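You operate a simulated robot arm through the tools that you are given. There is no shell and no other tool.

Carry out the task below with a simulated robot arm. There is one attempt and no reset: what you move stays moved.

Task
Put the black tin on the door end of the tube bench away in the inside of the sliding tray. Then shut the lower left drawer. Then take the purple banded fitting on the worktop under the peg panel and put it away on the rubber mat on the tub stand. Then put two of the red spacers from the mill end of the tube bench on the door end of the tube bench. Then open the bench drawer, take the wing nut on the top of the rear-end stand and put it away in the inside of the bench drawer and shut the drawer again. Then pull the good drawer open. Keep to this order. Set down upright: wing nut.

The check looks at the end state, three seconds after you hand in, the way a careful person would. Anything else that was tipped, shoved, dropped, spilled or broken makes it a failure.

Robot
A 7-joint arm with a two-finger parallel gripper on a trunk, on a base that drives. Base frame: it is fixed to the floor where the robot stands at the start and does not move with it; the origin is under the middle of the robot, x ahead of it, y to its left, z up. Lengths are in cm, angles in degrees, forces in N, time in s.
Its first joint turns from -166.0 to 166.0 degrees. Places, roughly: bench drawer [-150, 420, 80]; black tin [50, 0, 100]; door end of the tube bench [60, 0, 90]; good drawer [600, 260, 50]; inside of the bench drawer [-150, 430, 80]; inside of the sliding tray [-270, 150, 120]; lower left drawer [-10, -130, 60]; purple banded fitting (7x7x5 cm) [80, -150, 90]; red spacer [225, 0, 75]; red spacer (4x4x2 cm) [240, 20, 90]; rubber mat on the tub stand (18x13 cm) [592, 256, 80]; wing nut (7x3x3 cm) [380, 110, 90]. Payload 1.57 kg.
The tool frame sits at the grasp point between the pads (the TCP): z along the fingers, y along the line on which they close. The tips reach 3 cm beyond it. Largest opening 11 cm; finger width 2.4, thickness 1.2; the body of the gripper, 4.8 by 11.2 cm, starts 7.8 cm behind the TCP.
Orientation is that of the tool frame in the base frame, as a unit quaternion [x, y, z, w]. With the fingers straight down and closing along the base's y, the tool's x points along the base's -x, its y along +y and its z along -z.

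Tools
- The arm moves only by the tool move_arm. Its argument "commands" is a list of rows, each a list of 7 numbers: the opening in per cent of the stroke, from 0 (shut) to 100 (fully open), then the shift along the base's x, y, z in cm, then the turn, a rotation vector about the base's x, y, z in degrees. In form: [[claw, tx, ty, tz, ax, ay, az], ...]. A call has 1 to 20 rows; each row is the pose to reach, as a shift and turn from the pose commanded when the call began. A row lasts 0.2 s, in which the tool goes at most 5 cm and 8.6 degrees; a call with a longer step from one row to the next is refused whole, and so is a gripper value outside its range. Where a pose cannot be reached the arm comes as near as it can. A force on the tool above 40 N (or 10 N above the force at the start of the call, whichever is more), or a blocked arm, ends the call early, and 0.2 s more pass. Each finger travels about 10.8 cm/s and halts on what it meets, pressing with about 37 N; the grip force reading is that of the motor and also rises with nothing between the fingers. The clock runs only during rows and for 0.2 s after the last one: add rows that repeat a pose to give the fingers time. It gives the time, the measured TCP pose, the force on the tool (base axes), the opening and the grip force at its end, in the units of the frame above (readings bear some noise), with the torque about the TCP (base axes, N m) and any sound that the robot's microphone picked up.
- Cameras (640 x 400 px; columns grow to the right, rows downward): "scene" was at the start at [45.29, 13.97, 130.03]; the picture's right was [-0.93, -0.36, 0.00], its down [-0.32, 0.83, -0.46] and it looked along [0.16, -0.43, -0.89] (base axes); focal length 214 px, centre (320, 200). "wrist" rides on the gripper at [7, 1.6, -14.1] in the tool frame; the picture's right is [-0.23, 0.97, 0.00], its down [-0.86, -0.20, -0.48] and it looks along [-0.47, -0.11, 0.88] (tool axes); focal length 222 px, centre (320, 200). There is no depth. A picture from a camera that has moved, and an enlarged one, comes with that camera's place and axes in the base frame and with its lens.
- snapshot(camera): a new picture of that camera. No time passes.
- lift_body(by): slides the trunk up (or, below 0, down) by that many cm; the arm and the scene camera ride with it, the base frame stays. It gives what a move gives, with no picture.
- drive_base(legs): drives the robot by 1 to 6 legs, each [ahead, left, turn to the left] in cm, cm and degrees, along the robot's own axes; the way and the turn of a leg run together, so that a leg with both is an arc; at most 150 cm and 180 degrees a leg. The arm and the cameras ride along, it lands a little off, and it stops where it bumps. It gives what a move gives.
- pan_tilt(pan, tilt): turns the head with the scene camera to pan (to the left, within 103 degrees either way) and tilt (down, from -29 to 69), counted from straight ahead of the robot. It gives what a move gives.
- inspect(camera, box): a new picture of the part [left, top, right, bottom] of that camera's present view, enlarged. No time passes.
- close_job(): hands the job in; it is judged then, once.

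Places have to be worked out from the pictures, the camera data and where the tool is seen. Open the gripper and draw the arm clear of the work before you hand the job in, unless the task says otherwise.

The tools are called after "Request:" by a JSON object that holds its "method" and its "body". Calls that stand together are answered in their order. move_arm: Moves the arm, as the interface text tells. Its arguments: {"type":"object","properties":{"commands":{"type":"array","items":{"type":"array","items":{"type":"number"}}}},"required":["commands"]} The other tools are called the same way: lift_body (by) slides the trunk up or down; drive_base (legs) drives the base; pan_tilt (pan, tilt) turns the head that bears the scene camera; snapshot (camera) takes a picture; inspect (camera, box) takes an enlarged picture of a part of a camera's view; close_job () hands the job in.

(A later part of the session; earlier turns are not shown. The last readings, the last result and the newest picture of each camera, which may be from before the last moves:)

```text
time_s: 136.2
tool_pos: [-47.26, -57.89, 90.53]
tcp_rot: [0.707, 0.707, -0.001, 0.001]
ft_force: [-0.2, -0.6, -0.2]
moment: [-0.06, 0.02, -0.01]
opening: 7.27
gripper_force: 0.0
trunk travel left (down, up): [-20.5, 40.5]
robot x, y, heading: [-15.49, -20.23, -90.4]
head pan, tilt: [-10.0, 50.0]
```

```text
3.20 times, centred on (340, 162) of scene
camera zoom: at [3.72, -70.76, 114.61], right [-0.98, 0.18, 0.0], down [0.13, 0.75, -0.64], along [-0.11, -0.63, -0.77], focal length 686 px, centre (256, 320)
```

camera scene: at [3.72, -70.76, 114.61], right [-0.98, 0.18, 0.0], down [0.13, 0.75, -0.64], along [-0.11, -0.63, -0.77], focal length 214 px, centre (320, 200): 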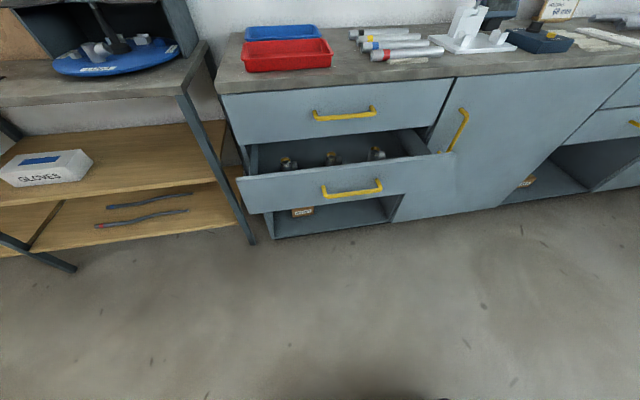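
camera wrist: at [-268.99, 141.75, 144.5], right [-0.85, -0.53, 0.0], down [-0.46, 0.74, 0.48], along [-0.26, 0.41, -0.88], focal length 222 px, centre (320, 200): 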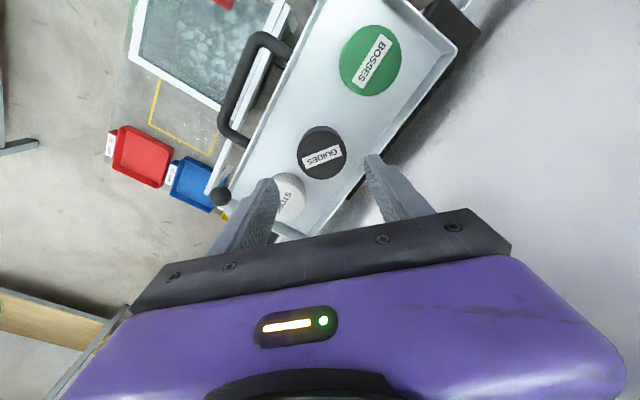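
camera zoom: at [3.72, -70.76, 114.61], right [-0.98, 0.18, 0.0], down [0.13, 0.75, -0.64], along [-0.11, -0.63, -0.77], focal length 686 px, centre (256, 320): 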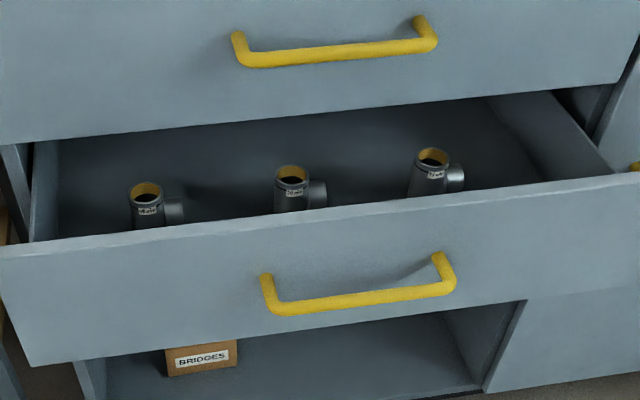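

Measured: handle bar at y≈-114, z≈62.5; panel face y≈-118 (z 54–71), closed plane y≈-133. I move 8 cm ahead, lower the trunk 20 cm more, close the gripper and tilt the fingers 45° forward beside the handle at x≈-30.

Request:
{"method": "drive_base", "body": {"legs": [[8, 0, 0]]}}

Request:
{"method": "lift_body", "body": {"by": -20}}

Request:
{"method": "move_arm", "body": {"commands": [[40, 1.5, -3, 0, -4, 0, 0], [20, 3, -6, 0, -8, 0, 0], [0, 4.5, -9, 0, -12, 0, 0], [0, 6, -12, 0, -17, 0, 0], [0, 7.5, -15, 0, -22, 0, 0], [0, 9, -18, 0, -27, 0, 0], [0, 10.5, -21, 0, -32, 0, 0], [0, 12, -24, -1, -37, 0, 0], [0, 14, -27, -2, -42, 0, 0], [0, 16, -30, -3, -45, 0, 0], [0, 17.3, -33, -5, -45, 0, 0], [0, 17.3, -36, -6, -45, 0, 0], [0, 17.3, -36, -6, -45, 0, 0]]}}

Request:
{"method": "snapshot", "body": {"camera": "scene"}}

Request:
{"method": "snapshot", "body": {"camera": "wrist"}}

```text
time_s: 137.3
tool_pos: [-47.31, -66.13, 90.43]
tcp_rot: [0.707, 0.707, -0.001, 0.0]
ft_force: [-0.1, 0.2, 0.0]
moment: [0.0, 0.0, 0.01]
opening: 7.27
gripper_force: 0.0
trunk travel left (down, up): [-20.5, 40.5]
robot x, y, heading: [-15.05, -28.12, -90.1]
head pan, tilt: [-10.0, 50.0]
```

```text
time_s: 139.5
tool_pos: [-47.36, -65.96, 70.47]
tcp_rot: [0.707, 0.707, -0.001, 0.002]
ft_force: [0.3, 0.2, 0.1]
moment: [-0.02, -0.03, -0.01]
opening: 7.28
gripper_force: 0.1
trunk travel left (down, up): [-0.5, 60.5]
robot x, y, heading: [-14.81, -28.33, -90.2]
head pan, tilt: [-10.0, 50.0]
```

```text
time_s: 142.3
tool_pos: [-30.05, -102.03, 64.43]
tcp_rot: [0.653, 0.653, -0.272, 0.272]
ft_force: [0.6, -0.4, 0.8]
moment: [-0.01, -0.02, 0.0]
opening: 0.02
gripper_force: 21.3
out of reach, approached as far as the arm can: row 7, 8, 9, 10, 11
trunk travel left (down, up): [-0.5, 60.5]
robot x, y, heading: [-15.08, -28.58, -90.1]
head pan, tilt: [-10.0, 50.0]
```

```text
taken
camera scene: at [3.74, -78.72, 94.61], right [-0.98, 0.18, 0.0], down [0.13, 0.75, -0.64], along [-0.11, -0.63, -0.77], focal length 214 px, centre (320, 200)
```

scene: 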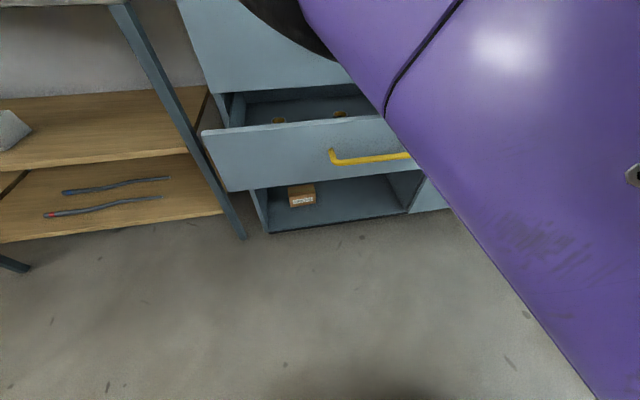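

```text
taken
camera wrist: at [-28.33, -87.08, 69.35], right [0.97, -0.16, 0.16], down [-0.2, -0.26, 0.94], along [-0.11, -0.95, -0.29], focal length 222 px, centre (320, 200)
```

wrist: 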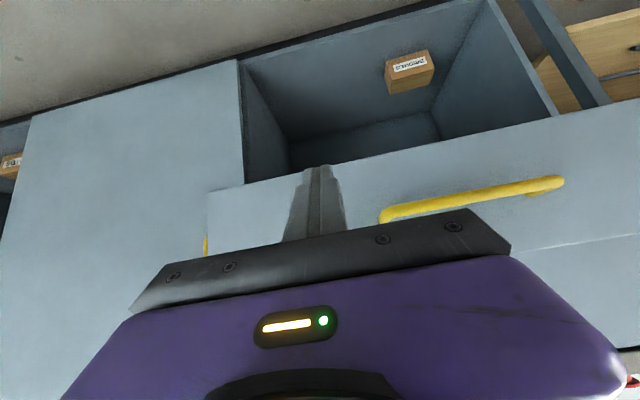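

The fingertips are beside the handle, aimed at the panel at z≈62. I approach, then push slowly.

Request:
{"method": "move_arm", "body": {"commands": [[0, 0, -3, 0, 0, 0, 0], [0, 0, -6, 0, 0, 0, 0], [0, 0, -9, 0, 0, 0, 0], [0, 0, -11, 0, 0, 0, 0], [0, 0, -11.7, 0, 0, 0, 0], [0, 0, -12.3, 0, 0, 0, 0], [0, 0, -12.9, 0, 0, 0, 0], [0, 0, -13.5, 0, 0, 0, 0], [0, 0, -14, 0, 0, 0, 0], [0, 0, -14.5, 0, 0, 0, 0], [0, 0, -15, 0, 0, 0, 0], [0, 0, -15.5, 0, 0, 0, 0], [0, 0, -16, 0, 0, 0, 0], [0, 0, -16.5, 0, 0, 0, 0], [0, 0, -17, 0, 0, 0, 0], [0, 0, -17.5, 0, 0, 0, 0], [0, 0, -18, 0, 0, 0, 0], [0, 0, -18.5, 0, 0, 0, 0], [0, 0, -19, 0, 0, 0, 0], [0, 0, -19.5, 0, 0, 0, 0]]}}

Request:
{"method": "snapshot", "body": {"camera": "wrist"}}

Request:
{"method": "snapshot", "body": {"camera": "scene"}}

```text
time_s: 146.5
tool_pos: [-30.0, -121.61, 64.48]
tcp_rot: [0.652, 0.653, -0.271, 0.273]
ft_force: [0.2, 2.1, 1.7]
moment: [0.0, 0.02, -0.02]
opening: 0.0
gripper_force: 20.6
trunk travel left (down, up): [-0.5, 60.5]
robot x, y, heading: [-15.16, -28.16, -90.2]
head pan, tilt: [-10.0, 50.0]
```

```text
taken
camera wrist: at [-28.3, -106.6, 69.39], right [0.97, -0.16, 0.16], down [-0.2, -0.26, 0.94], along [-0.11, -0.95, -0.29], focal length 222 px, centre (320, 200)
```

wrist: 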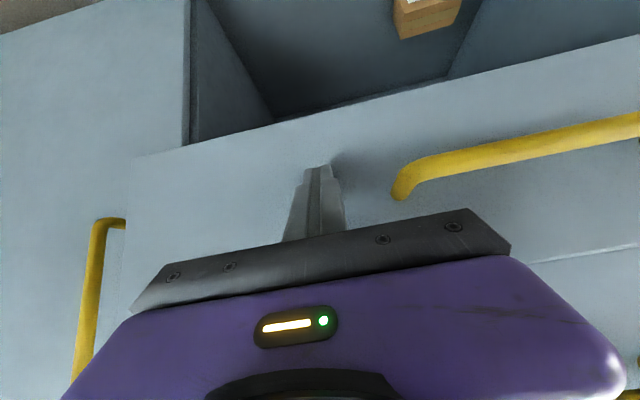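

```text
taken
camera scene: at [3.74, -78.72, 94.61], right [-0.98, 0.18, 0.0], down [0.13, 0.75, -0.64], along [-0.11, -0.63, -0.77], focal length 214 px, centre (320, 200)
```

scene: 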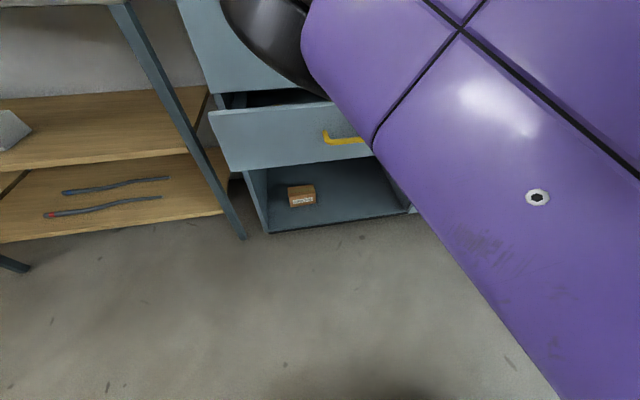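

The drawer slides with little force. I continue pushing slowly until it closes.

Request:
{"method": "move_arm", "body": {"commands": [[0, 0, -0.5, 0, 0, 0, 0], [0, 0, -1, 0, 0, 0, 0], [0, 0, -1.5, 0, 0, 0, 0], [0, 0, -2, 0, 0, 0, 0], [0, 0, -2.5, 0, 0, 0, 0], [0, 0, -3, 0, 0, 0, 0], [0, 0, -3.5, 0, 0, 0, 0], [0, 0, -4, 0, 0, 0, 0], [0, 0, -4.5, 0, 0, 0, 0], [0, 0, -5, 0, 0, 0, 0], [0, 0, -5.5, 0, 0, 0, 0], [0, 0, -6, 0, 0, 0, 0], [0, 0, -6.5, 0, 0, 0, 0], [0, 0, -7, 0, 0, 0, 0], [0, 0, -7.5, 0, 0, 0, 0], [0, 0, -8, 0, 0, 0, 0], [0, 0, -8.4, 0, 0, 0, 0], [0, 0, -8.8, 0, 0, 0, 0], [0, 0, -9.2, 0, 0, 0, 0], [0, 0, -9.6, 0, 0, 0, 0]]}}

Request:
{"method": "snapshot", "body": {"camera": "scene"}}

Request:
{"method": "snapshot", "body": {"camera": "wrist"}}

```text
time_s: 150.2
tool_pos: [-30.09, -129.81, 64.43]
tcp_rot: [0.654, 0.653, -0.269, 0.269]
ft_force: [-0.3, 8.9, 2.7]
moment: [0.04, 0.04, 0.01]
opening: 0.03
gripper_force: 21.2
trunk travel left (down, up): [-0.5, 60.5]
robot x, y, heading: [-15.37, -28.32, -90.1]
head pan, tilt: [-10.0, 50.0]
stopped in row 18: the force on the tool passed its limit at 48 N (the readings are from after the stop); the commanded pose is now the measured one
```

```text
taken
camera scene: at [3.75, -78.66, 94.62], right [-0.98, 0.18, 0.0], down [0.13, 0.75, -0.64], along [-0.11, -0.63, -0.77], focal length 214 px, centre (320, 200)
```

scene: 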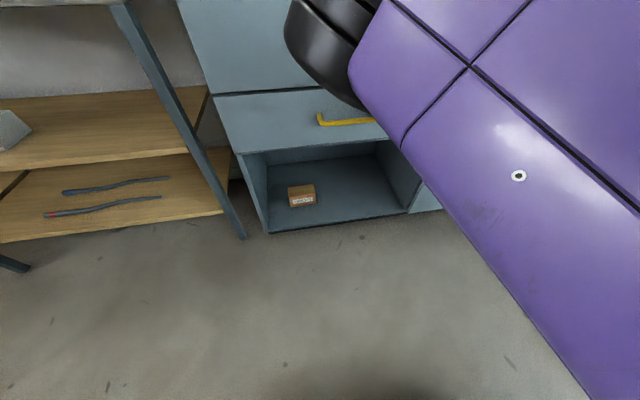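

```text
taken
camera wrist: at [-28.37, -114.87, 69.34], right [0.97, -0.16, 0.16], down [-0.2, -0.27, 0.94], along [-0.11, -0.95, -0.3], focal length 222 px, centre (320, 200)
```

wrist: 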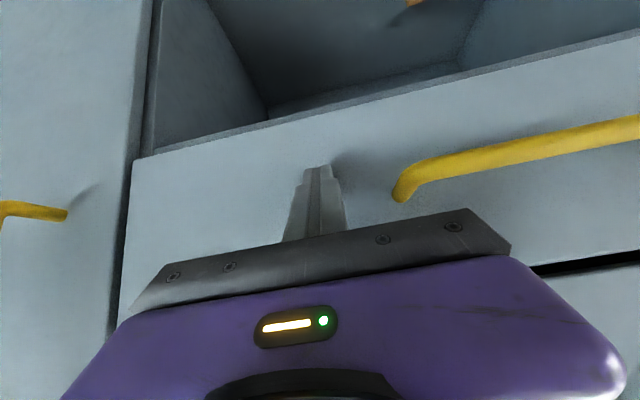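

The drawer hit its stop (48 N). I draw back slowly and untilt the tool, then look.

Request:
{"method": "move_arm", "body": {"commands": [[0, 0, 2, 0, 0, 0, 0], [0, 0, 5, 0, 0, 0, 0], [0, 0, 9, 0, 0, 0, 0], [0, 0, 13, 0, 0, 0, 0], [0, 0, 17, 0, 0, 0, 0], [0, 0, 21, 0, 0, 0, 0], [0, 0, 25, 0, 0, 0, 0], [0, -1, 28, 0, 0, 0, 0], [0, -2.5, 31, 1, 5, 0, 0], [0, -4, 34, 2, 10, 0, 0], [0, -6, 37, 3, 15, 0, 0], [0, -8, 40, 4, 20, 0, 0], [0, -9.5, 43, 5, 25, 0, 0], [0, -11, 46, 6, 30, 0, 0], [0, -12.5, 49, 6, 34, 0, 0], [0, -14, 52, 6, 38, 0, 0], [0, -15.5, 55, 6, 42, 0, 0], [0, -17, 58.5, 6, 45, 0, 0], [0, -17.3, 62, 6, 45, 0, 0], [0, -17.3, 63, 6, 45, 0, 0]]}}

Request:
{"method": "snapshot", "body": {"camera": "scene"}}

Request:
{"method": "snapshot", "body": {"camera": "wrist"}}

```text
time_s: 154.4
tool_pos: [-47.38, -66.85, 70.29]
tcp_rot: [0.707, 0.707, 0.002, -0.001]
ft_force: [0.1, 0.8, 0.5]
moment: [0.0, 0.01, 0.01]
opening: 0.0
gripper_force: 21.3
trunk travel left (down, up): [-0.5, 60.5]
robot x, y, heading: [-14.99, -27.87, -90.1]
head pan, tilt: [-10.0, 50.0]
```

```text
taken
camera scene: at [3.75, -78.7, 94.61], right [-0.98, 0.18, 0.0], down [0.13, 0.75, -0.64], along [-0.11, -0.63, -0.77], focal length 214 px, centre (320, 200)
```

scene: 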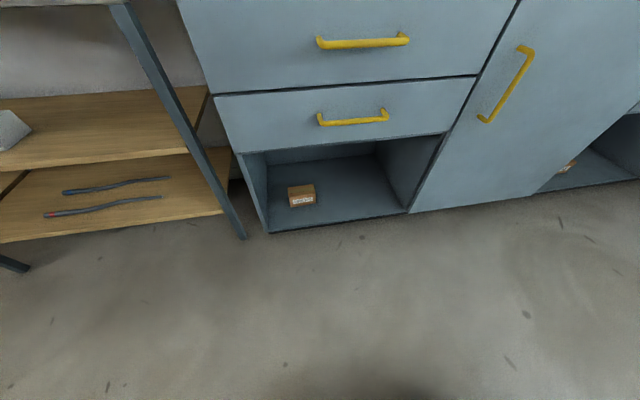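

```text
taken
camera wrist: at [-45.66, -59.89, 84.35], right [0.97, -0.23, 0.0], down [-0.2, -0.86, 0.47], along [-0.11, -0.46, -0.88], focal length 222 px, centre (320, 200)
```

wrist: 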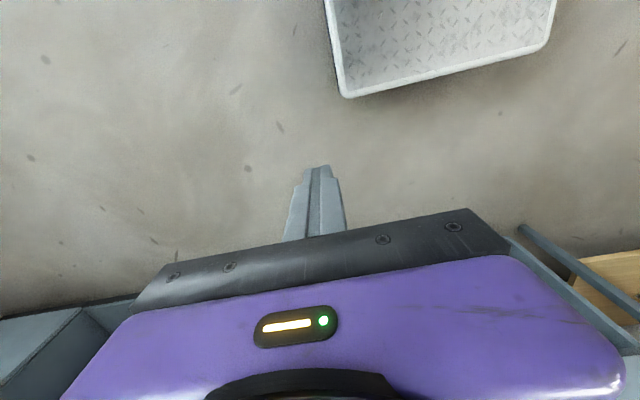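

The drawer looks shut; I zoom to confirm it's flush.

Request:
{"method": "inspect", "body": {"camera": "scene", "box": [200, 40, 480, 170]}}

Request:
{"method": "lift_body", "body": {"by": 38}}

Request:
{"method": "pan_tilt", "body": {"pan": 30, "tilt": 25}}

Request:
{"method": "snapshot", "body": {"camera": "scene"}}

```text
2.29 times, centred on (340, 105) of scene
camera zoom: at [3.75, -78.7, 94.61], right [-0.98, 0.18, 0.0], down [0.13, 0.75, -0.64], along [-0.11, -0.63, -0.77], focal length 490 px, centre (274, 417)
```

zoom: 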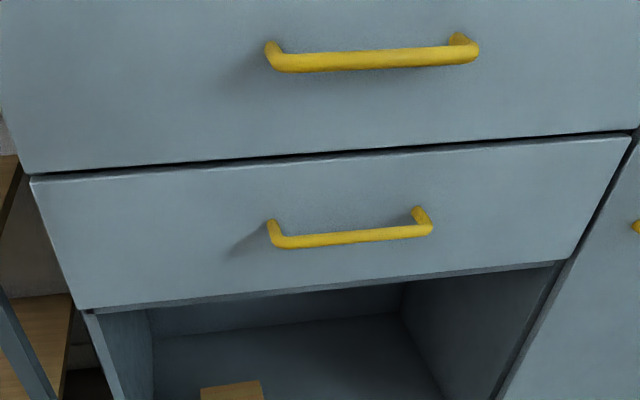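

```text
time_s: 158.1
tool_pos: [-47.36, -66.88, 108.29]
tcp_rot: [0.707, 0.707, 0.003, -0.001]
ft_force: [-0.4, -0.4, -0.3]
moment: [0.02, 0.01, 0.01]
opening: 0.0
gripper_force: 21.7
trunk travel left (down, up): [-38.5, 22.5]
robot x, y, heading: [-14.96, -28.18, -90.1]
head pan, tilt: [-10.0, 50.0]
```

```text
time_s: 159.2
tool_pos: [-47.29, -66.9, 108.26]
tcp_rot: [0.707, 0.707, 0.002, -0.001]
ft_force: [0.3, -0.1, 0.3]
moment: [-0.01, 0.0, -0.02]
opening: 0.01
gripper_force: 21.4
trunk travel left (down, up): [-38.5, 22.5]
robot x, y, heading: [-14.93, -28.25, -89.9]
head pan, tilt: [30.0, 25.0]
```

```text
taken
camera scene: at [9.68, -79.1, 136.36], right [-0.87, -0.5, 0.0], down [-0.21, 0.37, -0.91], along [0.45, -0.79, -0.42], focal length 214 px, centre (320, 200)
```

scene: 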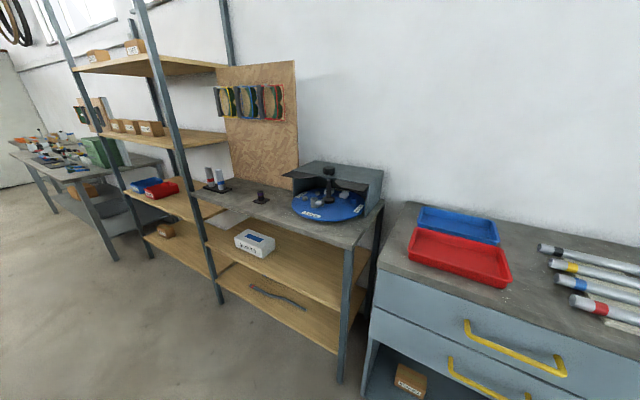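

The lower drawer is shut. Now I look for the purple banded fitting on the worktop under the peg panel.

Request:
{"method": "inspect", "body": {"camera": "scene", "box": [180, 140, 400, 260]}}

```text
2.91 times, centred on (290, 200) of scene
camera zoom: at [9.68, -79.1, 136.36], right [-0.87, -0.5, 0.0], down [-0.21, 0.37, -0.91], along [0.45, -0.79, -0.42], focal length 624 px, centre (407, 200)
```

zoom: 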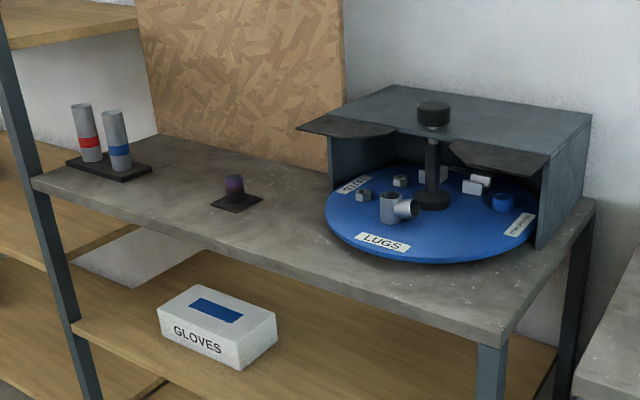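

The purple-banded fitting sits at about (88.7,-154), worktop height ≈88. I raise the trunk for clearance, then drive along the lane between the tube bench and the cabinets to x≈98.

Request:
{"method": "lift_body", "body": {"by": 15}}

Request:
{"method": "drive_base", "body": {"legs": [[57, 0, 0], [0, 70, 0]]}}

Request:
{"method": "pan_tilt", "body": {"pan": 20, "tilt": 35}}

Request:
{"method": "snapshot", "body": {"camera": "scene"}}

```text
time_s: 160.9
tool_pos: [-47.34, -66.83, 123.21]
tcp_rot: [0.707, 0.707, 0.002, -0.001]
ft_force: [-0.2, -0.5, -0.1]
moment: [0.01, -0.01, 0.02]
opening: 0.0
gripper_force: 20.9
trunk travel left (down, up): [-53.5, 7.5]
robot x, y, heading: [-15.26, -28.44, -89.9]
head pan, tilt: [30.0, 25.0]
```

```text
time_s: 167.6
tool_pos: [21.83, -124.79, 123.3]
tcp_rot: [0.708, 0.707, 0.002, 0.0]
ft_force: [0.2, -0.8, 0.2]
moment: [0.02, 0.04, -0.01]
opening: 0.01
gripper_force: 21.1
trunk travel left (down, up): [-53.5, 7.5]
robot x, y, heading: [53.98, -85.91, -90.1]
head pan, tilt: [30.0, 25.0]
```

```text
time_s: 168.3
tool_pos: [21.85, -124.56, 123.33]
tcp_rot: [0.707, 0.707, 0.002, 0.0]
ft_force: [0.1, 0.1, 1.1]
moment: [-0.02, 0.01, 0.03]
opening: 0.01
gripper_force: 21.5
trunk travel left (down, up): [-53.5, 7.5]
robot x, y, heading: [53.95, -86.21, -90.1]
head pan, tilt: [20.0, 35.0]
```

```text
taken
camera scene: at [77.22, -137.22, 149.79], right [-0.94, -0.34, 0.0], down [-0.2, 0.54, -0.82], along [0.28, -0.77, -0.57], focal length 214 px, centre (320, 200)
```

scene: 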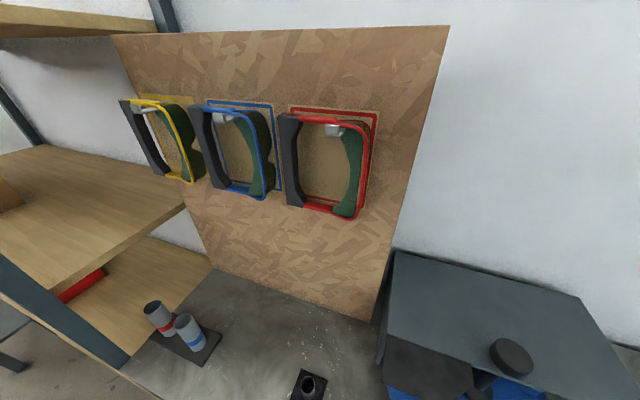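

The fitting is directly below now at about (84..88,-150). I strafe another 40 cm and look down steeply.

Request:
{"method": "drive_base", "body": {"legs": [[0, 40, 0]]}}

Request:
{"method": "pan_tilt", "body": {"pan": -40, "tilt": 55}}

Request:
{"method": "snapshot", "body": {"camera": "scene"}}

Request:
{"method": "inspect", "body": {"camera": "scene", "box": [200, 130, 440, 280]}}

```text
time_s: 170.8
tool_pos: [61.84, -124.65, 123.32]
tcp_rot: [0.708, 0.706, 0.001, -0.001]
ft_force: [-0.3, 0.1, -0.1]
moment: [0.03, 0.02, -0.01]
opening: 0.03
gripper_force: 20.8
trunk travel left (down, up): [-53.5, 7.5]
robot x, y, heading: [93.98, -86.12, -90.0]
head pan, tilt: [20.0, 35.0]
```

```text
time_s: 172.1
tool_pos: [61.86, -124.72, 123.23]
tcp_rot: [0.708, 0.707, 0.002, 0.0]
ft_force: [-0.5, 0.1, 0.9]
moment: [-0.02, 0.03, -0.01]
opening: 0.0
gripper_force: 21.6
trunk travel left (down, up): [-53.5, 7.5]
robot x, y, heading: [94.23, -86.04, -90.2]
head pan, tilt: [-40.0, 55.0]
```

```text
taken
camera scene: at [109.61, -134.57, 146.96], right [-0.76, 0.64, 0.0], down [0.53, 0.63, -0.57], along [-0.37, -0.44, -0.82], focal length 214 px, centre (320, 200)
```

scene: 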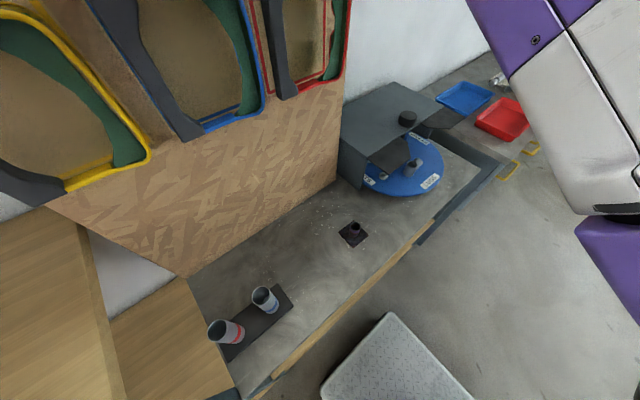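

```text
2.67 times, centred on (320, 205) of scene
camera zoom: at [109.61, -134.57, 146.96], right [-0.76, 0.64, 0.0], down [0.53, 0.63, -0.57], along [-0.37, -0.44, -0.82], focal length 572 px, centre (320, 187)
```

zoom: 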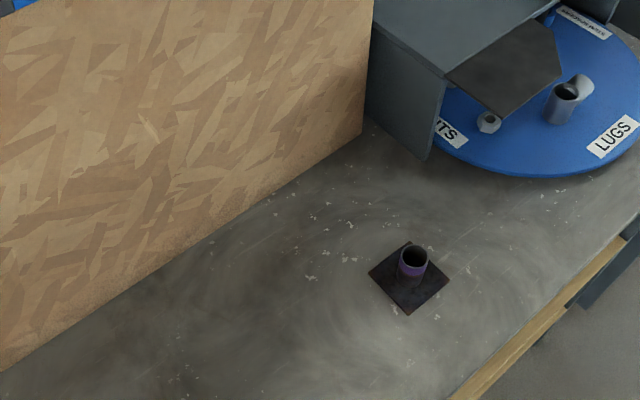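

The fitting (7×7 flange with a tube, top z≈94) is at (84,-149.5). Shelf posts near x≈127 make this stance tight for the elbow, so I back off to x≈21 and turn 60° left to reach it diagonally.

Request:
{"method": "drive_base", "body": {"legs": [[2, -72, 0], [0, 0, 60]]}}

Request:
{"method": "pan_tilt", "body": {"pan": -20, "tilt": 40}}

Request:
{"method": "snapshot", "body": {"camera": "scene"}}

```text
time_s: 178.7
tool_pos: [39.46, -135.11, 123.19]
tcp_rot: [0.254, 0.967, 0.001, -0.001]
ft_force: [0.3, -0.2, 0.2]
moment: [0.03, -0.02, -0.01]
opening: 0.0
gripper_force: 21.2
trunk travel left (down, up): [-53.5, 7.5]
robot x, y, heading: [21.84, -88.06, -29.7]
head pan, tilt: [-40.0, 55.0]
```

```text
time_s: 179.6
tool_pos: [39.42, -135.3, 123.27]
tcp_rot: [0.254, 0.967, 0.001, -0.001]
ft_force: [0.0, -0.2, -1.2]
moment: [0.01, 0.01, 0.01]
opening: 0.02
gripper_force: 21.2
trunk travel left (down, up): [-53.5, 7.5]
robot x, y, heading: [21.47, -88.26, -29.7]
head pan, tilt: [-20.0, 40.0]
```

```text
taken
camera scene: at [74.45, -98.48, 149.02], right [-0.76, -0.65, 0.0], down [-0.42, 0.49, -0.77], along [0.5, -0.58, -0.64], focal length 214 px, centre (320, 200)
```

scene: 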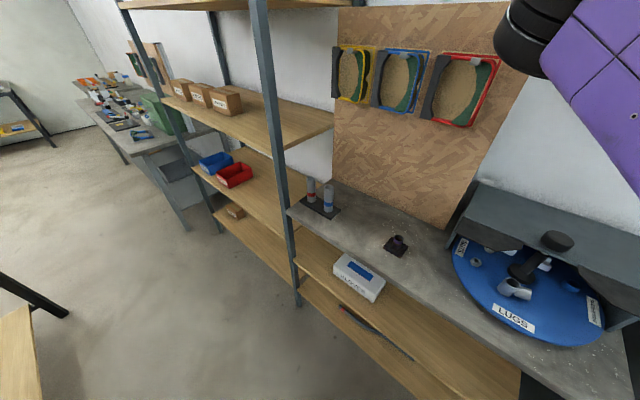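

I zoom on the fitting for a third bearing.

Request:
{"method": "inspect", "body": {"camera": "scene", "box": [340, 200, 460, 275]}}

```text
5.33 times, centred on (400, 238) of scene
camera zoom: at [74.45, -98.48, 149.02], right [-0.76, -0.65, 0.0], down [-0.42, 0.49, -0.77], along [0.5, -0.58, -0.64], focal length 1144 px, centre (-107, 0)
```

zoom: 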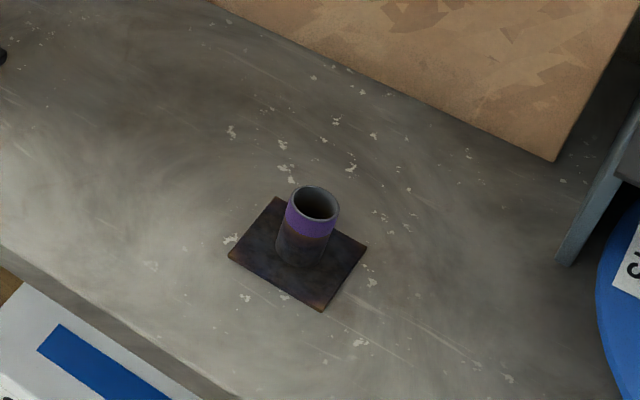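

Fitting top confirmed at (84.2,-149.9,94). I move the opened gripper above it at the current height.

Request:
{"method": "move_arm", "body": {"commands": [[20, 4.5, -1.4, 0, 0, 0, 0], [40, 9, -2.8, 0, 0, 0, 0], [60, 13.5, -4.2, 0, 0, 0, 0], [60, 18, -5.7, 0, 0, 0, 0], [60, 22.5, -7.2, 0, 0, 0, 0], [60, 27, -8.7, 0, 0, 0, 0], [60, 31.5, -10.2, 0, 0, 0, 0], [60, 36, -11.7, 0, 0, 0, 0], [60, 40.5, -13.2, 0, 0, 0, 0], [60, 44.7, -14.7, 0, 0, 0, 0], [60, 44.7, -14.7, 0, 0, 0, 0]]}}

Request:
{"method": "snapshot", "body": {"camera": "wrist"}}

Request:
{"method": "snapshot", "body": {"camera": "scene"}}

```text
time_s: 181.9
tool_pos: [84.0, -150.12, 123.27]
tcp_rot: [0.254, 0.967, 0.001, -0.001]
ft_force: [-0.1, -0.4, 0.3]
moment: [0.02, 0.01, -0.03]
opening: 6.6
gripper_force: 0.1
trunk travel left (down, up): [-53.5, 7.5]
robot x, y, heading: [21.58, -87.86, -29.4]
head pan, tilt: [-20.0, 40.0]
```

```text
taken
camera wrist: at [78.96, -145.21, 137.4], right [0.68, 0.74, 0.0], down [0.65, -0.6, 0.47], along [0.35, -0.32, -0.88], focal length 222 px, centre (320, 200)
```

wrist: 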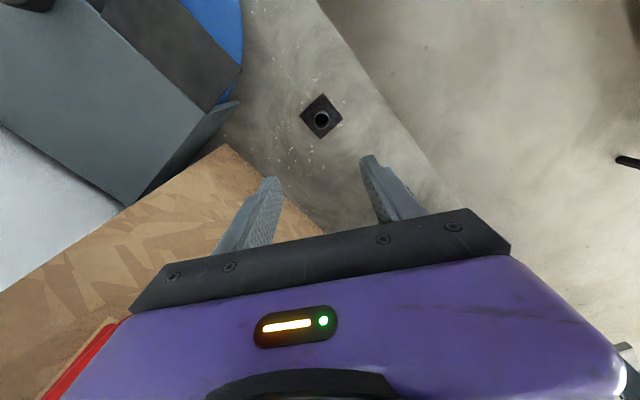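

```text
taken
camera scene: at [74.47, -98.47, 149.03], right [-0.76, -0.65, 0.0], down [-0.42, 0.49, -0.77], along [0.5, -0.58, -0.64], focal length 214 px, centre (320, 200)
```

scene: 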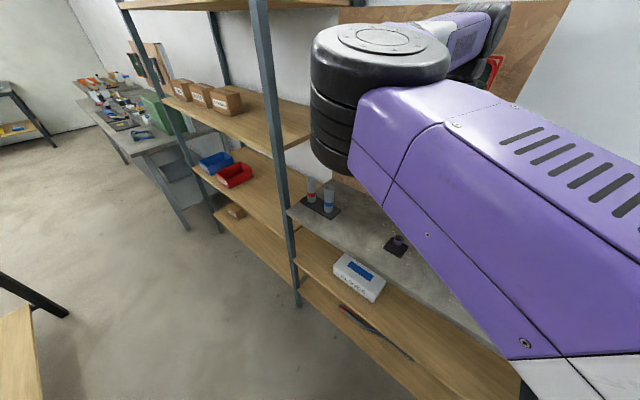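

The elbow is well clear of the shelf. I lower the trunk 22 cm and re-check alignment.

Request:
{"method": "lift_body", "body": {"by": -22}}

Request:
{"method": "snapshot", "body": {"camera": "wrist"}}

Request:
{"method": "inspect", "body": {"camera": "wrist", "box": [240, 90, 400, 190]}}

```text
time_s: 184.3
tool_pos: [84.07, -149.92, 101.39]
tcp_rot: [0.254, 0.967, 0.001, -0.001]
ft_force: [-1.1, -0.3, 0.0]
moment: [0.0, -0.02, 0.04]
opening: 6.59
gripper_force: 0.0
trunk travel left (down, up): [-31.5, 29.5]
robot x, y, heading: [21.4, -88.32, -29.5]
head pan, tilt: [-20.0, 40.0]
```

```text
taken
camera wrist: at [78.9, -145.21, 115.42], right [0.68, 0.74, 0.0], down [0.65, -0.6, 0.47], along [0.35, -0.32, -0.88], focal length 222 px, centre (320, 200)
```

wrist: 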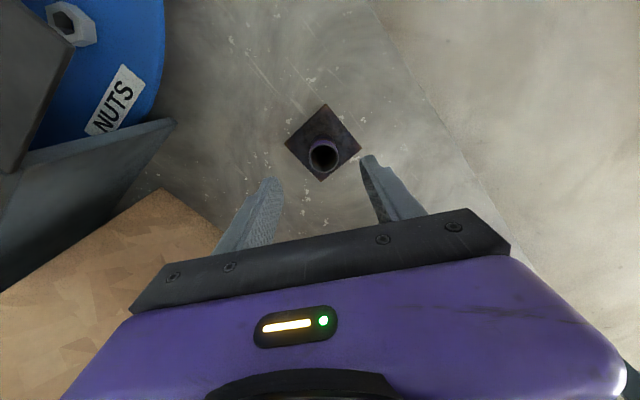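

```text
4.00 times, centred on (320, 140) of wrist
camera zoom: at [78.9, -145.21, 115.42], right [0.68, 0.74, 0.0], down [0.65, -0.6, 0.47], along [0.35, -0.32, -0.88], focal length 888 px, centre (320, 440)
```

zoom: 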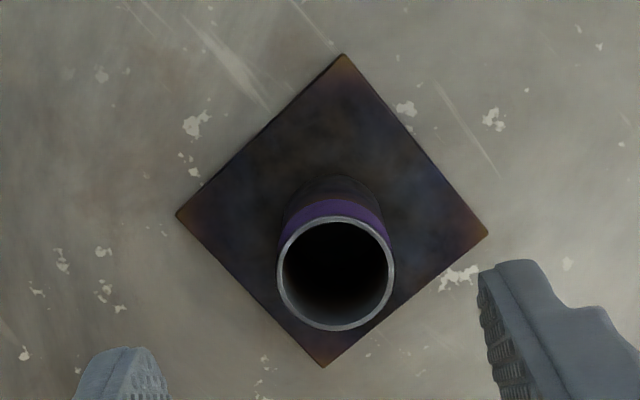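

Well aligned: tube at (84.2,-149.5). I descend by arm to z≈93.2 with small corrections and close.

Request:
{"method": "move_arm", "body": {"commands": [[60, 0.1, 0.3, -3, 0, 0, 0], [60, 0.1, 0.3, -6, 0, 0, 0], [60, 0.1, 0.3, -8, 0, 0, 0], [60, 0.1, 0.3, -8, 0, 0, 0]]}}

Request:
{"method": "snapshot", "body": {"camera": "wrist"}}

```text
time_s: 185.3
tool_pos: [84.39, -149.71, 93.31]
tcp_rot: [0.254, 0.967, 0.001, -0.001]
ft_force: [-2.1, 1.6, 8.1]
moment: [0.01, 0.05, -0.02]
opening: 6.6
gripper_force: 0.0
trunk travel left (down, up): [-31.5, 29.5]
robot x, y, heading: [21.78, -88.27, -29.4]
head pan, tilt: [-20.0, 40.0]
```

```text
taken
camera wrist: at [79.05, -144.9, 107.45], right [0.68, 0.74, 0.0], down [0.65, -0.6, 0.48], along [0.35, -0.32, -0.88], focal length 222 px, centre (320, 200)
```

wrist: 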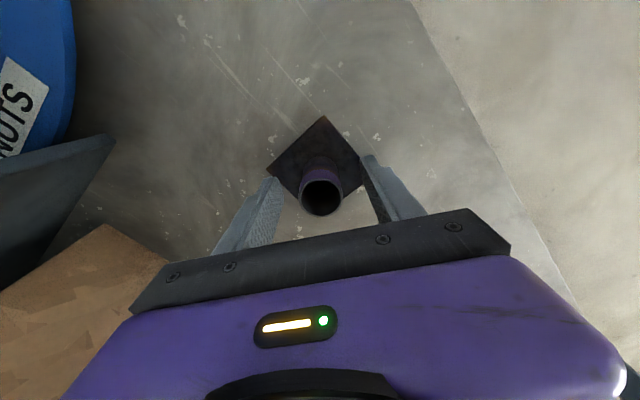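

A slight contact (8 N) means the tips touch the flange. I raise 0.5 cm and close.

Request:
{"method": "move_arm", "body": {"commands": [[60, 0, 0, 0.5, 0, 0, 0], [40, 0, 0, 0.5, 0, 0, 0], [15, 0, 0, 0.5, 0, 0, 0], [10, 0, 0, 0.5, 0, 0, 0], [10, 0, 0, 0.5, 0, 0, 0], [10, 0, 0, 0.5, 0, 0, 0]]}}

Request:
{"method": "snapshot", "body": {"camera": "wrist"}}

```text
time_s: 186.7
tool_pos: [84.17, -149.75, 93.77]
tcp_rot: [0.254, 0.967, 0.001, -0.002]
ft_force: [-1.0, -0.3, -0.1]
moment: [0.02, 0.03, 0.01]
opening: 2.77
gripper_force: 37.1
trunk travel left (down, up): [-31.5, 29.5]
robot x, y, heading: [21.67, -88.32, -29.4]
head pan, tilt: [-20.0, 40.0]
```

```text
taken
camera wrist: at [79.04, -144.91, 107.86], right [0.68, 0.74, 0.0], down [0.65, -0.6, 0.47], along [0.35, -0.32, -0.88], focal length 222 px, centre (320, 200)
```

wrist: 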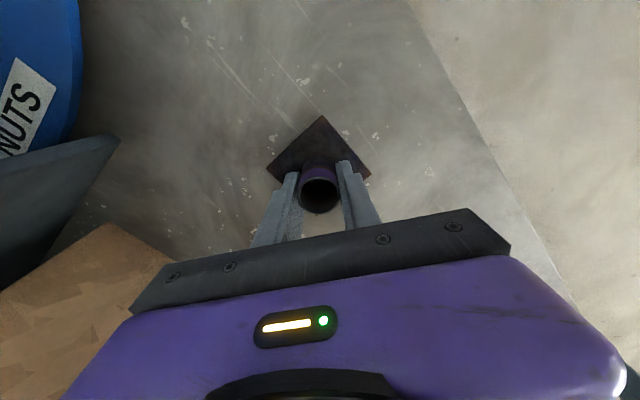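

Gripped at 2.77 cm. I lift using the trunk so that the arm stays rigid.

Request:
{"method": "lift_body", "body": {"by": 25}}

Request:
{"method": "snapshot", "body": {"camera": "wrist"}}

```text
time_s: 189.3
tool_pos: [84.39, -149.75, 118.75]
tcp_rot: [0.255, 0.967, 0.001, -0.001]
ft_force: [0.2, -0.1, -2.0]
moment: [0.02, -0.02, 0.01]
opening: 2.77
gripper_force: 36.9
trunk travel left (down, up): [-56.5, 4.5]
robot x, y, heading: [21.79, -88.48, -29.4]
head pan, tilt: [-20.0, 40.0]
```

```text
taken
camera wrist: at [79.05, -144.91, 132.86], right [0.68, 0.74, 0.0], down [0.65, -0.6, 0.47], along [0.35, -0.32, -0.88], focal length 222 px, centre (320, 200)
```

wrist: 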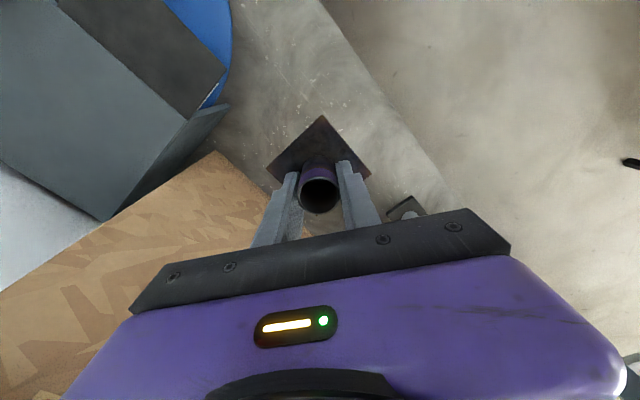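

The whole fitting (flange and tube) came up. I retract to the travel pose and then drive out of the lane and around the tube bench's door end.

Request:
{"method": "move_arm", "body": {"commands": [[10, -4.5, 1.5, 1, 0, 0, 0], [10, -9, 3, 2, 0, 0, 0], [10, -13.5, 4.5, 3, 0, 0, 0], [10, -18, 6, 3, 0, 0, 0], [10, -22.5, 7.4, 3, 0, 0, 0], [10, -27, 8.9, 3, 0, 0, 0], [10, -31.5, 10.4, 3, 0, 0, 0], [10, -36, 11.8, 3, 0, 0, 0], [10, -40.5, 13.3, 3, 0, 0, 0], [10, -44.7, 14.6, 3, 0, 0, 0], [10, -44.7, 14.6, 3, 0, 0, 0]]}}

Request:
{"method": "drive_base", "body": {"legs": [[0, 0, 29.5], [-70, 0, 0]]}}

Request:
{"method": "drive_base", "body": {"legs": [[0, 80, 0], [0, 80, 0]]}}

Request:
{"method": "pan_tilt", "body": {"pan": 0, "tilt": 20}}

Request:
{"method": "snapshot", "body": {"camera": "scene"}}

Request:
{"method": "snapshot", "body": {"camera": "wrist"}}

```text
time_s: 191.7
tool_pos: [39.53, -135.09, 121.7]
tcp_rot: [0.255, 0.967, 0.002, -0.001]
ft_force: [-0.4, -0.9, -1.8]
moment: [-0.02, -0.02, -0.01]
opening: 2.78
gripper_force: 37.0
trunk travel left (down, up): [-56.5, 4.5]
robot x, y, heading: [21.58, -87.82, -29.4]
head pan, tilt: [-20.0, 40.0]
```

```text
time_s: 196.9
tool_pos: [-9.38, -120.1, 121.86]
tcp_rot: [0.002, 1.0, 0.001, -0.002]
ft_force: [-0.9, 0.8, -1.7]
moment: [0.0, -0.01, 0.0]
opening: 2.76
gripper_force: 37.0
trunk travel left (down, up): [-56.5, 4.5]
robot x, y, heading: [-47.68, -87.98, -0.1]
head pan, tilt: [-20.0, 40.0]
```

```text
time_s: 205.1
tool_pos: [-9.25, 40.55, 121.77]
tcp_rot: [-0.003, 1.0, 0.001, -0.002]
ft_force: [-0.1, 0.5, -1.4]
moment: [0.02, -0.03, 0.0]
opening: 2.81
gripper_force: 37.3
trunk travel left (down, up): [-56.5, 4.5]
robot x, y, heading: [-48.22, 72.21, 0.3]
head pan, tilt: [-20.0, 40.0]
```

```text
time_s: 205.9
tool_pos: [-9.12, 40.44, 121.9]
tcp_rot: [-0.003, 1.0, 0.001, -0.002]
ft_force: [-0.7, 0.1, -1.4]
moment: [-0.03, -0.04, 0.0]
opening: 2.78
gripper_force: 37.1
trunk travel left (down, up): [-56.5, 4.5]
robot x, y, heading: [-48.31, 72.31, 0.0]
head pan, tilt: [0.0, 20.0]
```

```text
taken
camera scene: at [4.17, 92.44, 155.16], right [0.0, -1.0, 0.0], down [-0.34, 0.0, -0.94], along [0.94, 0.0, -0.34], focal length 214 px, centre (320, 200)
```

scene: 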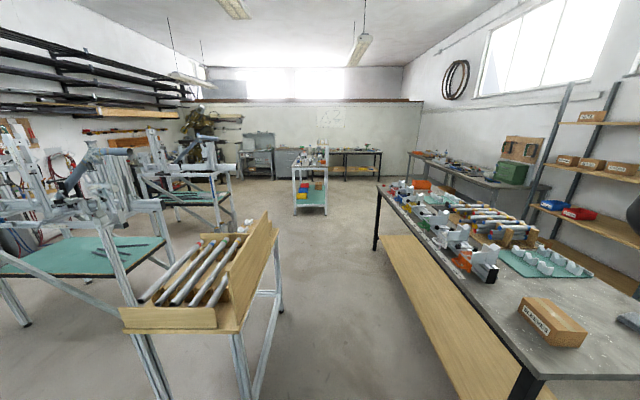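

```text
taken
camera wrist: at [-16.08, 42.11, 135.88], right [0.22, 0.98, 0.0], down [0.86, -0.2, 0.47], along [0.46, -0.11, -0.88], focal length 222 px, centre (320, 200)
```

wrist: 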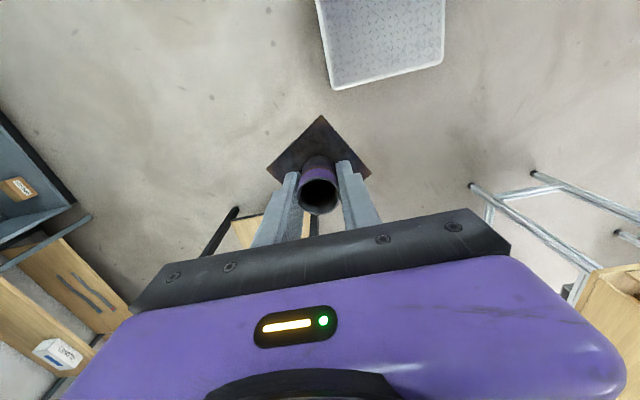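

The corridor between the wooden stand (y≳119) and the tube bench (y≲27) is about 90 cm wide; I drive straight along its middle in stages.

Request:
{"method": "drive_base", "body": {"legs": [[100, 0, 0], [100, 0, 0], [100, 0, 0]]}}

Request:
{"method": "snapshot", "body": {"camera": "scene"}}

Request:
{"method": "pan_tilt", "body": {"pan": -60, "tilt": 30}}

Request:
{"method": "snapshot", "body": {"camera": "scene"}}

Request:
{"method": "pan_tilt", "body": {"pan": 40, "tilt": 20}}

Request:
{"method": "snapshot", "body": {"camera": "scene"}}

```text
time_s: 220.7
tool_pos: [290.08, 42.16, 122.0]
tcp_rot: [-0.002, 1.0, 0.0, -0.002]
ft_force: [0.0, -0.2, -0.7]
moment: [-0.01, -0.01, -0.03]
opening: 2.79
gripper_force: 37.4
trunk travel left (down, up): [-56.5, 4.5]
robot x, y, heading: [251.01, 73.72, 0.2]
head pan, tilt: [0.0, 20.0]
```

```text
taken
camera scene: at [303.47, 93.92, 155.17], right [0.0, -1.0, 0.0], down [-0.34, 0.0, -0.94], along [0.94, 0.0, -0.34], focal length 214 px, centre (320, 200)
```

scene: 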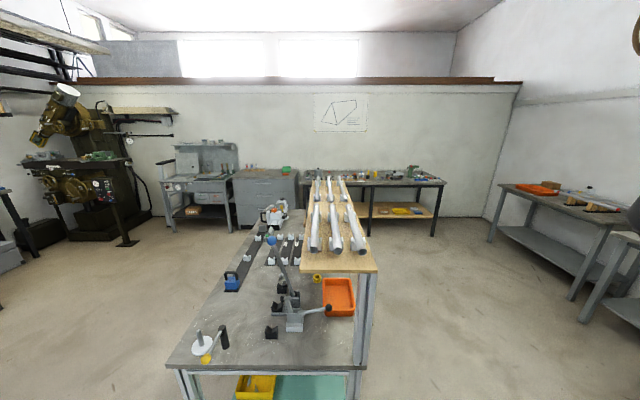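

```text
time_s: 222.0
tool_pos: [289.91, 41.91, 121.68]
tcp_rot: [-0.001, 1.0, 0.001, -0.002]
ft_force: [1.1, 0.2, -1.8]
moment: [-0.02, 0.01, -0.02]
opening: 2.77
gripper_force: 37.7
trunk travel left (down, up): [-56.5, 4.5]
robot x, y, heading: [251.13, 73.98, 0.4]
head pan, tilt: [-60.0, 30.0]
```

```text
taken
camera scene: at [298.71, 86.08, 153.56], right [-0.86, -0.5, 0.0], down [-0.25, 0.43, -0.87], along [0.44, -0.75, -0.5], focal length 214 px, centre (320, 200)
```

scene: 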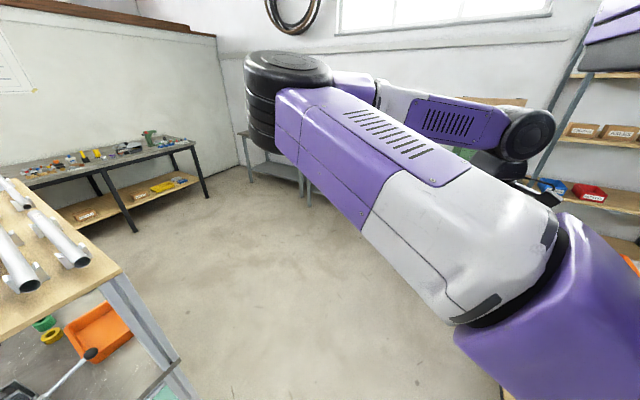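

```text
time_s: 223.7
tool_pos: [290.07, 42.02, 121.73]
tcp_rot: [-0.001, 1.0, 0.0, -0.002]
ft_force: [-1.2, 0.7, -1.9]
moment: [0.0, -0.01, -0.01]
opening: 2.78
gripper_force: 37.2
trunk travel left (down, up): [-56.5, 4.5]
robot x, y, heading: [251.04, 73.7, 0.0]
head pan, tilt: [40.0, 20.0]
```

```text
taken
camera scene: at [301.28, 99.9, 155.17], right [0.64, -0.76, 0.0], down [-0.26, -0.22, -0.94], along [0.72, 0.61, -0.34], focal length 214 px, centre (320, 200)
```

scene: 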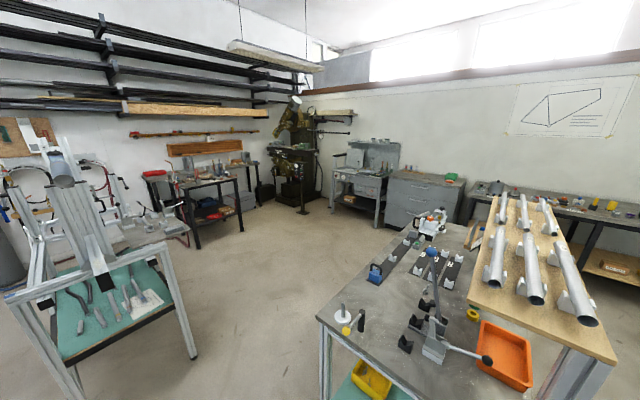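

The rear-end stand occupies x 345–450, y 82–140; the tub stand is at the far wall near (592,256). I pass left of the rear-end stand at y≈185.

Request:
{"method": "drive_base", "body": {"legs": [[0, 111, 0], [110, 0, 0], [90, 0, 0]]}}

Request:
{"method": "pan_tilt", "body": {"pan": 20, "tilt": 30}}

Request:
{"method": "snapshot", "body": {"camera": "scene"}}

```text
time_s: 239.0
tool_pos: [489.42, 150.24, 121.87]
tcp_rot: [0.003, 1.0, 0.002, -0.001]
ft_force: [-0.3, -0.1, -2.0]
moment: [0.0, 0.05, -0.03]
opening: 2.77
gripper_force: 37.1
trunk travel left (down, up): [-56.5, 4.5]
robot x, y, heading: [450.86, 182.22, -0.7]
head pan, tilt: [40.0, 20.0]
```

```text
time_s: 239.8
tool_pos: [489.39, 150.11, 121.82]
tcp_rot: [0.003, 1.0, 0.001, -0.002]
ft_force: [0.8, -0.6, -1.2]
moment: [-0.01, 0.01, -0.01]
opening: 2.76
gripper_force: 36.8
trunk travel left (down, up): [-56.5, 4.5]
robot x, y, heading: [450.85, 182.64, -0.2]
head pan, tilt: [20.0, 30.0]
```

```text
taken
camera scene: at [502.71, 205.11, 153.57], right [0.33, -0.94, 0.0], down [-0.47, -0.17, -0.87], along [0.82, 0.29, -0.5], focal length 214 px, centre (320, 200)
```

scene: 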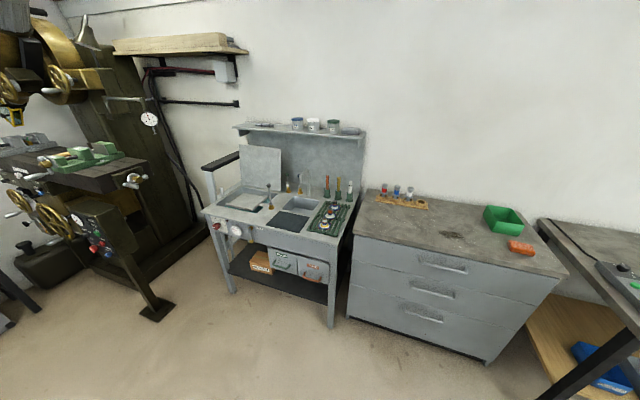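

Request:
{"method": "inspect", "body": {"camera": "scene", "box": [190, 110, 370, 320]}}

```text
1.90 times, centred on (280, 215) of scene
camera zoom: at [502.71, 205.11, 153.57], right [0.33, -0.94, 0.0], down [-0.47, -0.17, -0.87], along [0.82, 0.29, -0.5], focal length 408 px, centre (396, 171)
```

zoom: 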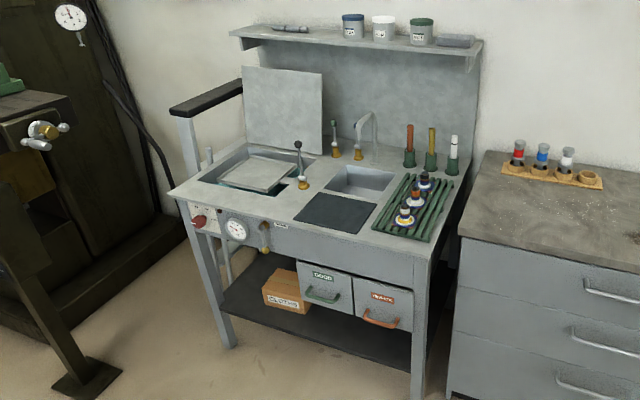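

The black rubber mat is at about (593.9,256.8), stand height ≈80, and the "GOOD" drawer (green handle) is below it. I drive to about (510,268).

Request:
{"method": "drive_base", "body": {"legs": [[0, 86, 0], [59, 0, 0]]}}

Request:
{"method": "pan_tilt", "body": {"pan": -15, "tilt": 50}}

Request:
{"method": "snapshot", "body": {"camera": "scene"}}

Request:
{"method": "snapshot", "body": {"camera": "wrist"}}

```text
time_s: 247.3
tool_pos: [548.91, 235.93, 121.83]
tcp_rot: [0.003, 1.0, 0.002, -0.002]
ft_force: [-1.0, 1.0, -1.3]
moment: [0.03, -0.03, 0.02]
opening: 2.8
gripper_force: 37.1
trunk travel left (down, up): [-56.5, 4.5]
robot x, y, heading: [510.41, 268.24, -0.4]
head pan, tilt: [20.0, 30.0]
```

```text
time_s: 248.3
tool_pos: [549.0, 235.84, 121.81]
tcp_rot: [0.002, 1.0, 0.001, -0.003]
ft_force: [0.6, 0.9, -2.5]
moment: [-0.01, -0.04, 0.01]
opening: 2.76
gripper_force: 37.5
trunk travel left (down, up): [-56.5, 4.5]
robot x, y, heading: [510.45, 267.98, -0.6]
head pan, tilt: [-15.0, 50.0]
```

```text
taken
camera scene: at [561.03, 285.67, 150.61], right [-0.26, -0.96, 0.0], down [-0.74, 0.2, -0.64], along [0.62, -0.17, -0.77], focal length 214 px, centre (320, 200)
```

scene: 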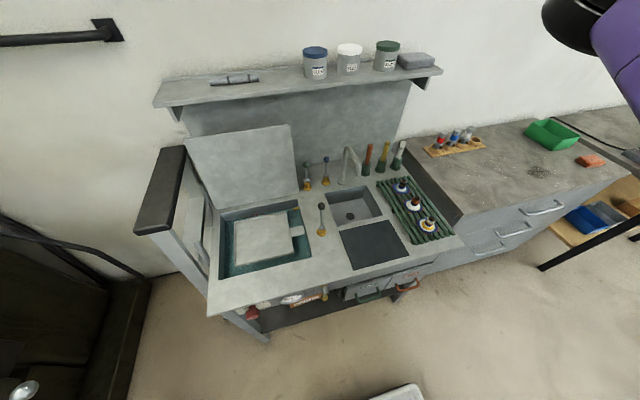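

```text
taken
camera wrist: at [542.13, 237.52, 135.88], right [0.23, 0.97, 0.0], down [0.86, -0.2, 0.47], along [0.46, -0.11, -0.88], focal length 222 px, centre (320, 200)
```

wrist: 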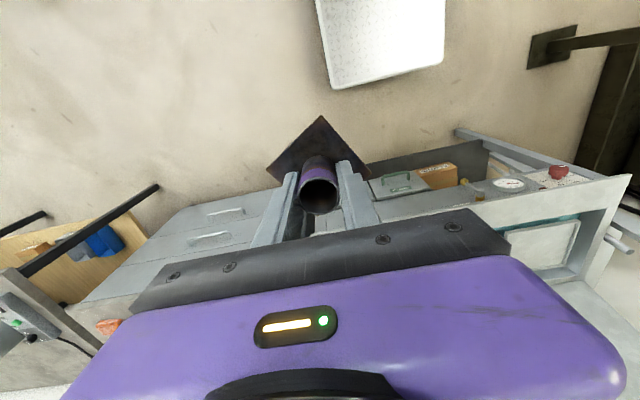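

Triangulated mat center: (592.2,256.2,80.8). I carry the fitting above it at the present height.

Request:
{"method": "move_arm", "body": {"commands": [[10, 4.4, 2, 0, 0, 0, 0], [10, 8.8, 4.1, 0, 0, 0, 0], [10, 13.2, 6.2, 0, 0, 0, 0], [10, 17.6, 8.3, 0, 0, 0, 0], [10, 22, 10.4, 0, 0, 0, 0], [10, 26.4, 12.4, 0, 0, 0, 0], [10, 30.8, 14.5, 0, 0, 0, 0], [10, 35.2, 16.6, 0, 0, 0, 0], [10, 39.6, 18.7, 0, 0, 0, 0], [10, 43.2, 20.4, 0, 0, 0, 0], [10, 43.2, 20.4, 0, 0, 0, 0]]}}

Request:
{"method": "snapshot", "body": {"camera": "wrist"}}

Request:
{"method": "snapshot", "body": {"camera": "scene"}}

```text
time_s: 250.7
tool_pos: [592.26, 256.3, 121.82]
tcp_rot: [0.003, 1.0, 0.0, -0.003]
ft_force: [0.1, 0.0, -2.0]
moment: [0.02, -0.02, 0.01]
opening: 2.8
gripper_force: 36.7
trunk travel left (down, up): [-56.5, 4.5]
robot x, y, heading: [510.4, 268.05, -0.2]
head pan, tilt: [-15.0, 50.0]
```

```text
taken
camera wrist: at [585.44, 257.95, 135.88], right [0.23, 0.97, 0.0], down [0.86, -0.2, 0.47], along [0.46, -0.11, -0.88], focal length 222 px, centre (320, 200)
```

wrist: 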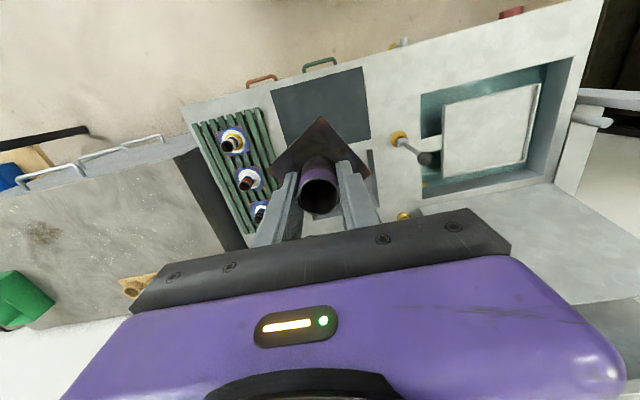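

```text
taken
camera scene: at [561.04, 285.69, 150.6], right [-0.26, -0.96, 0.0], down [-0.74, 0.2, -0.64], along [0.62, -0.17, -0.77], focal length 214 px, centre (320, 200)
```

scene: 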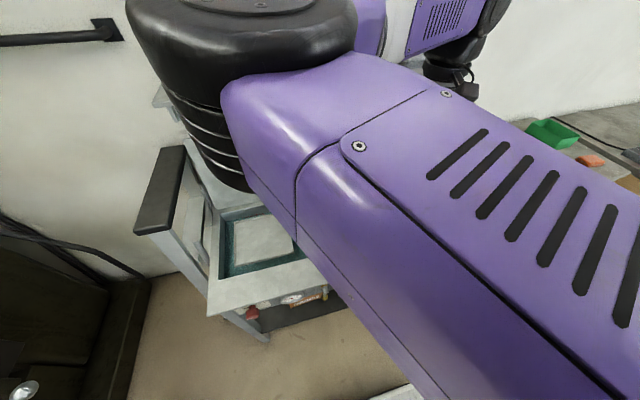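

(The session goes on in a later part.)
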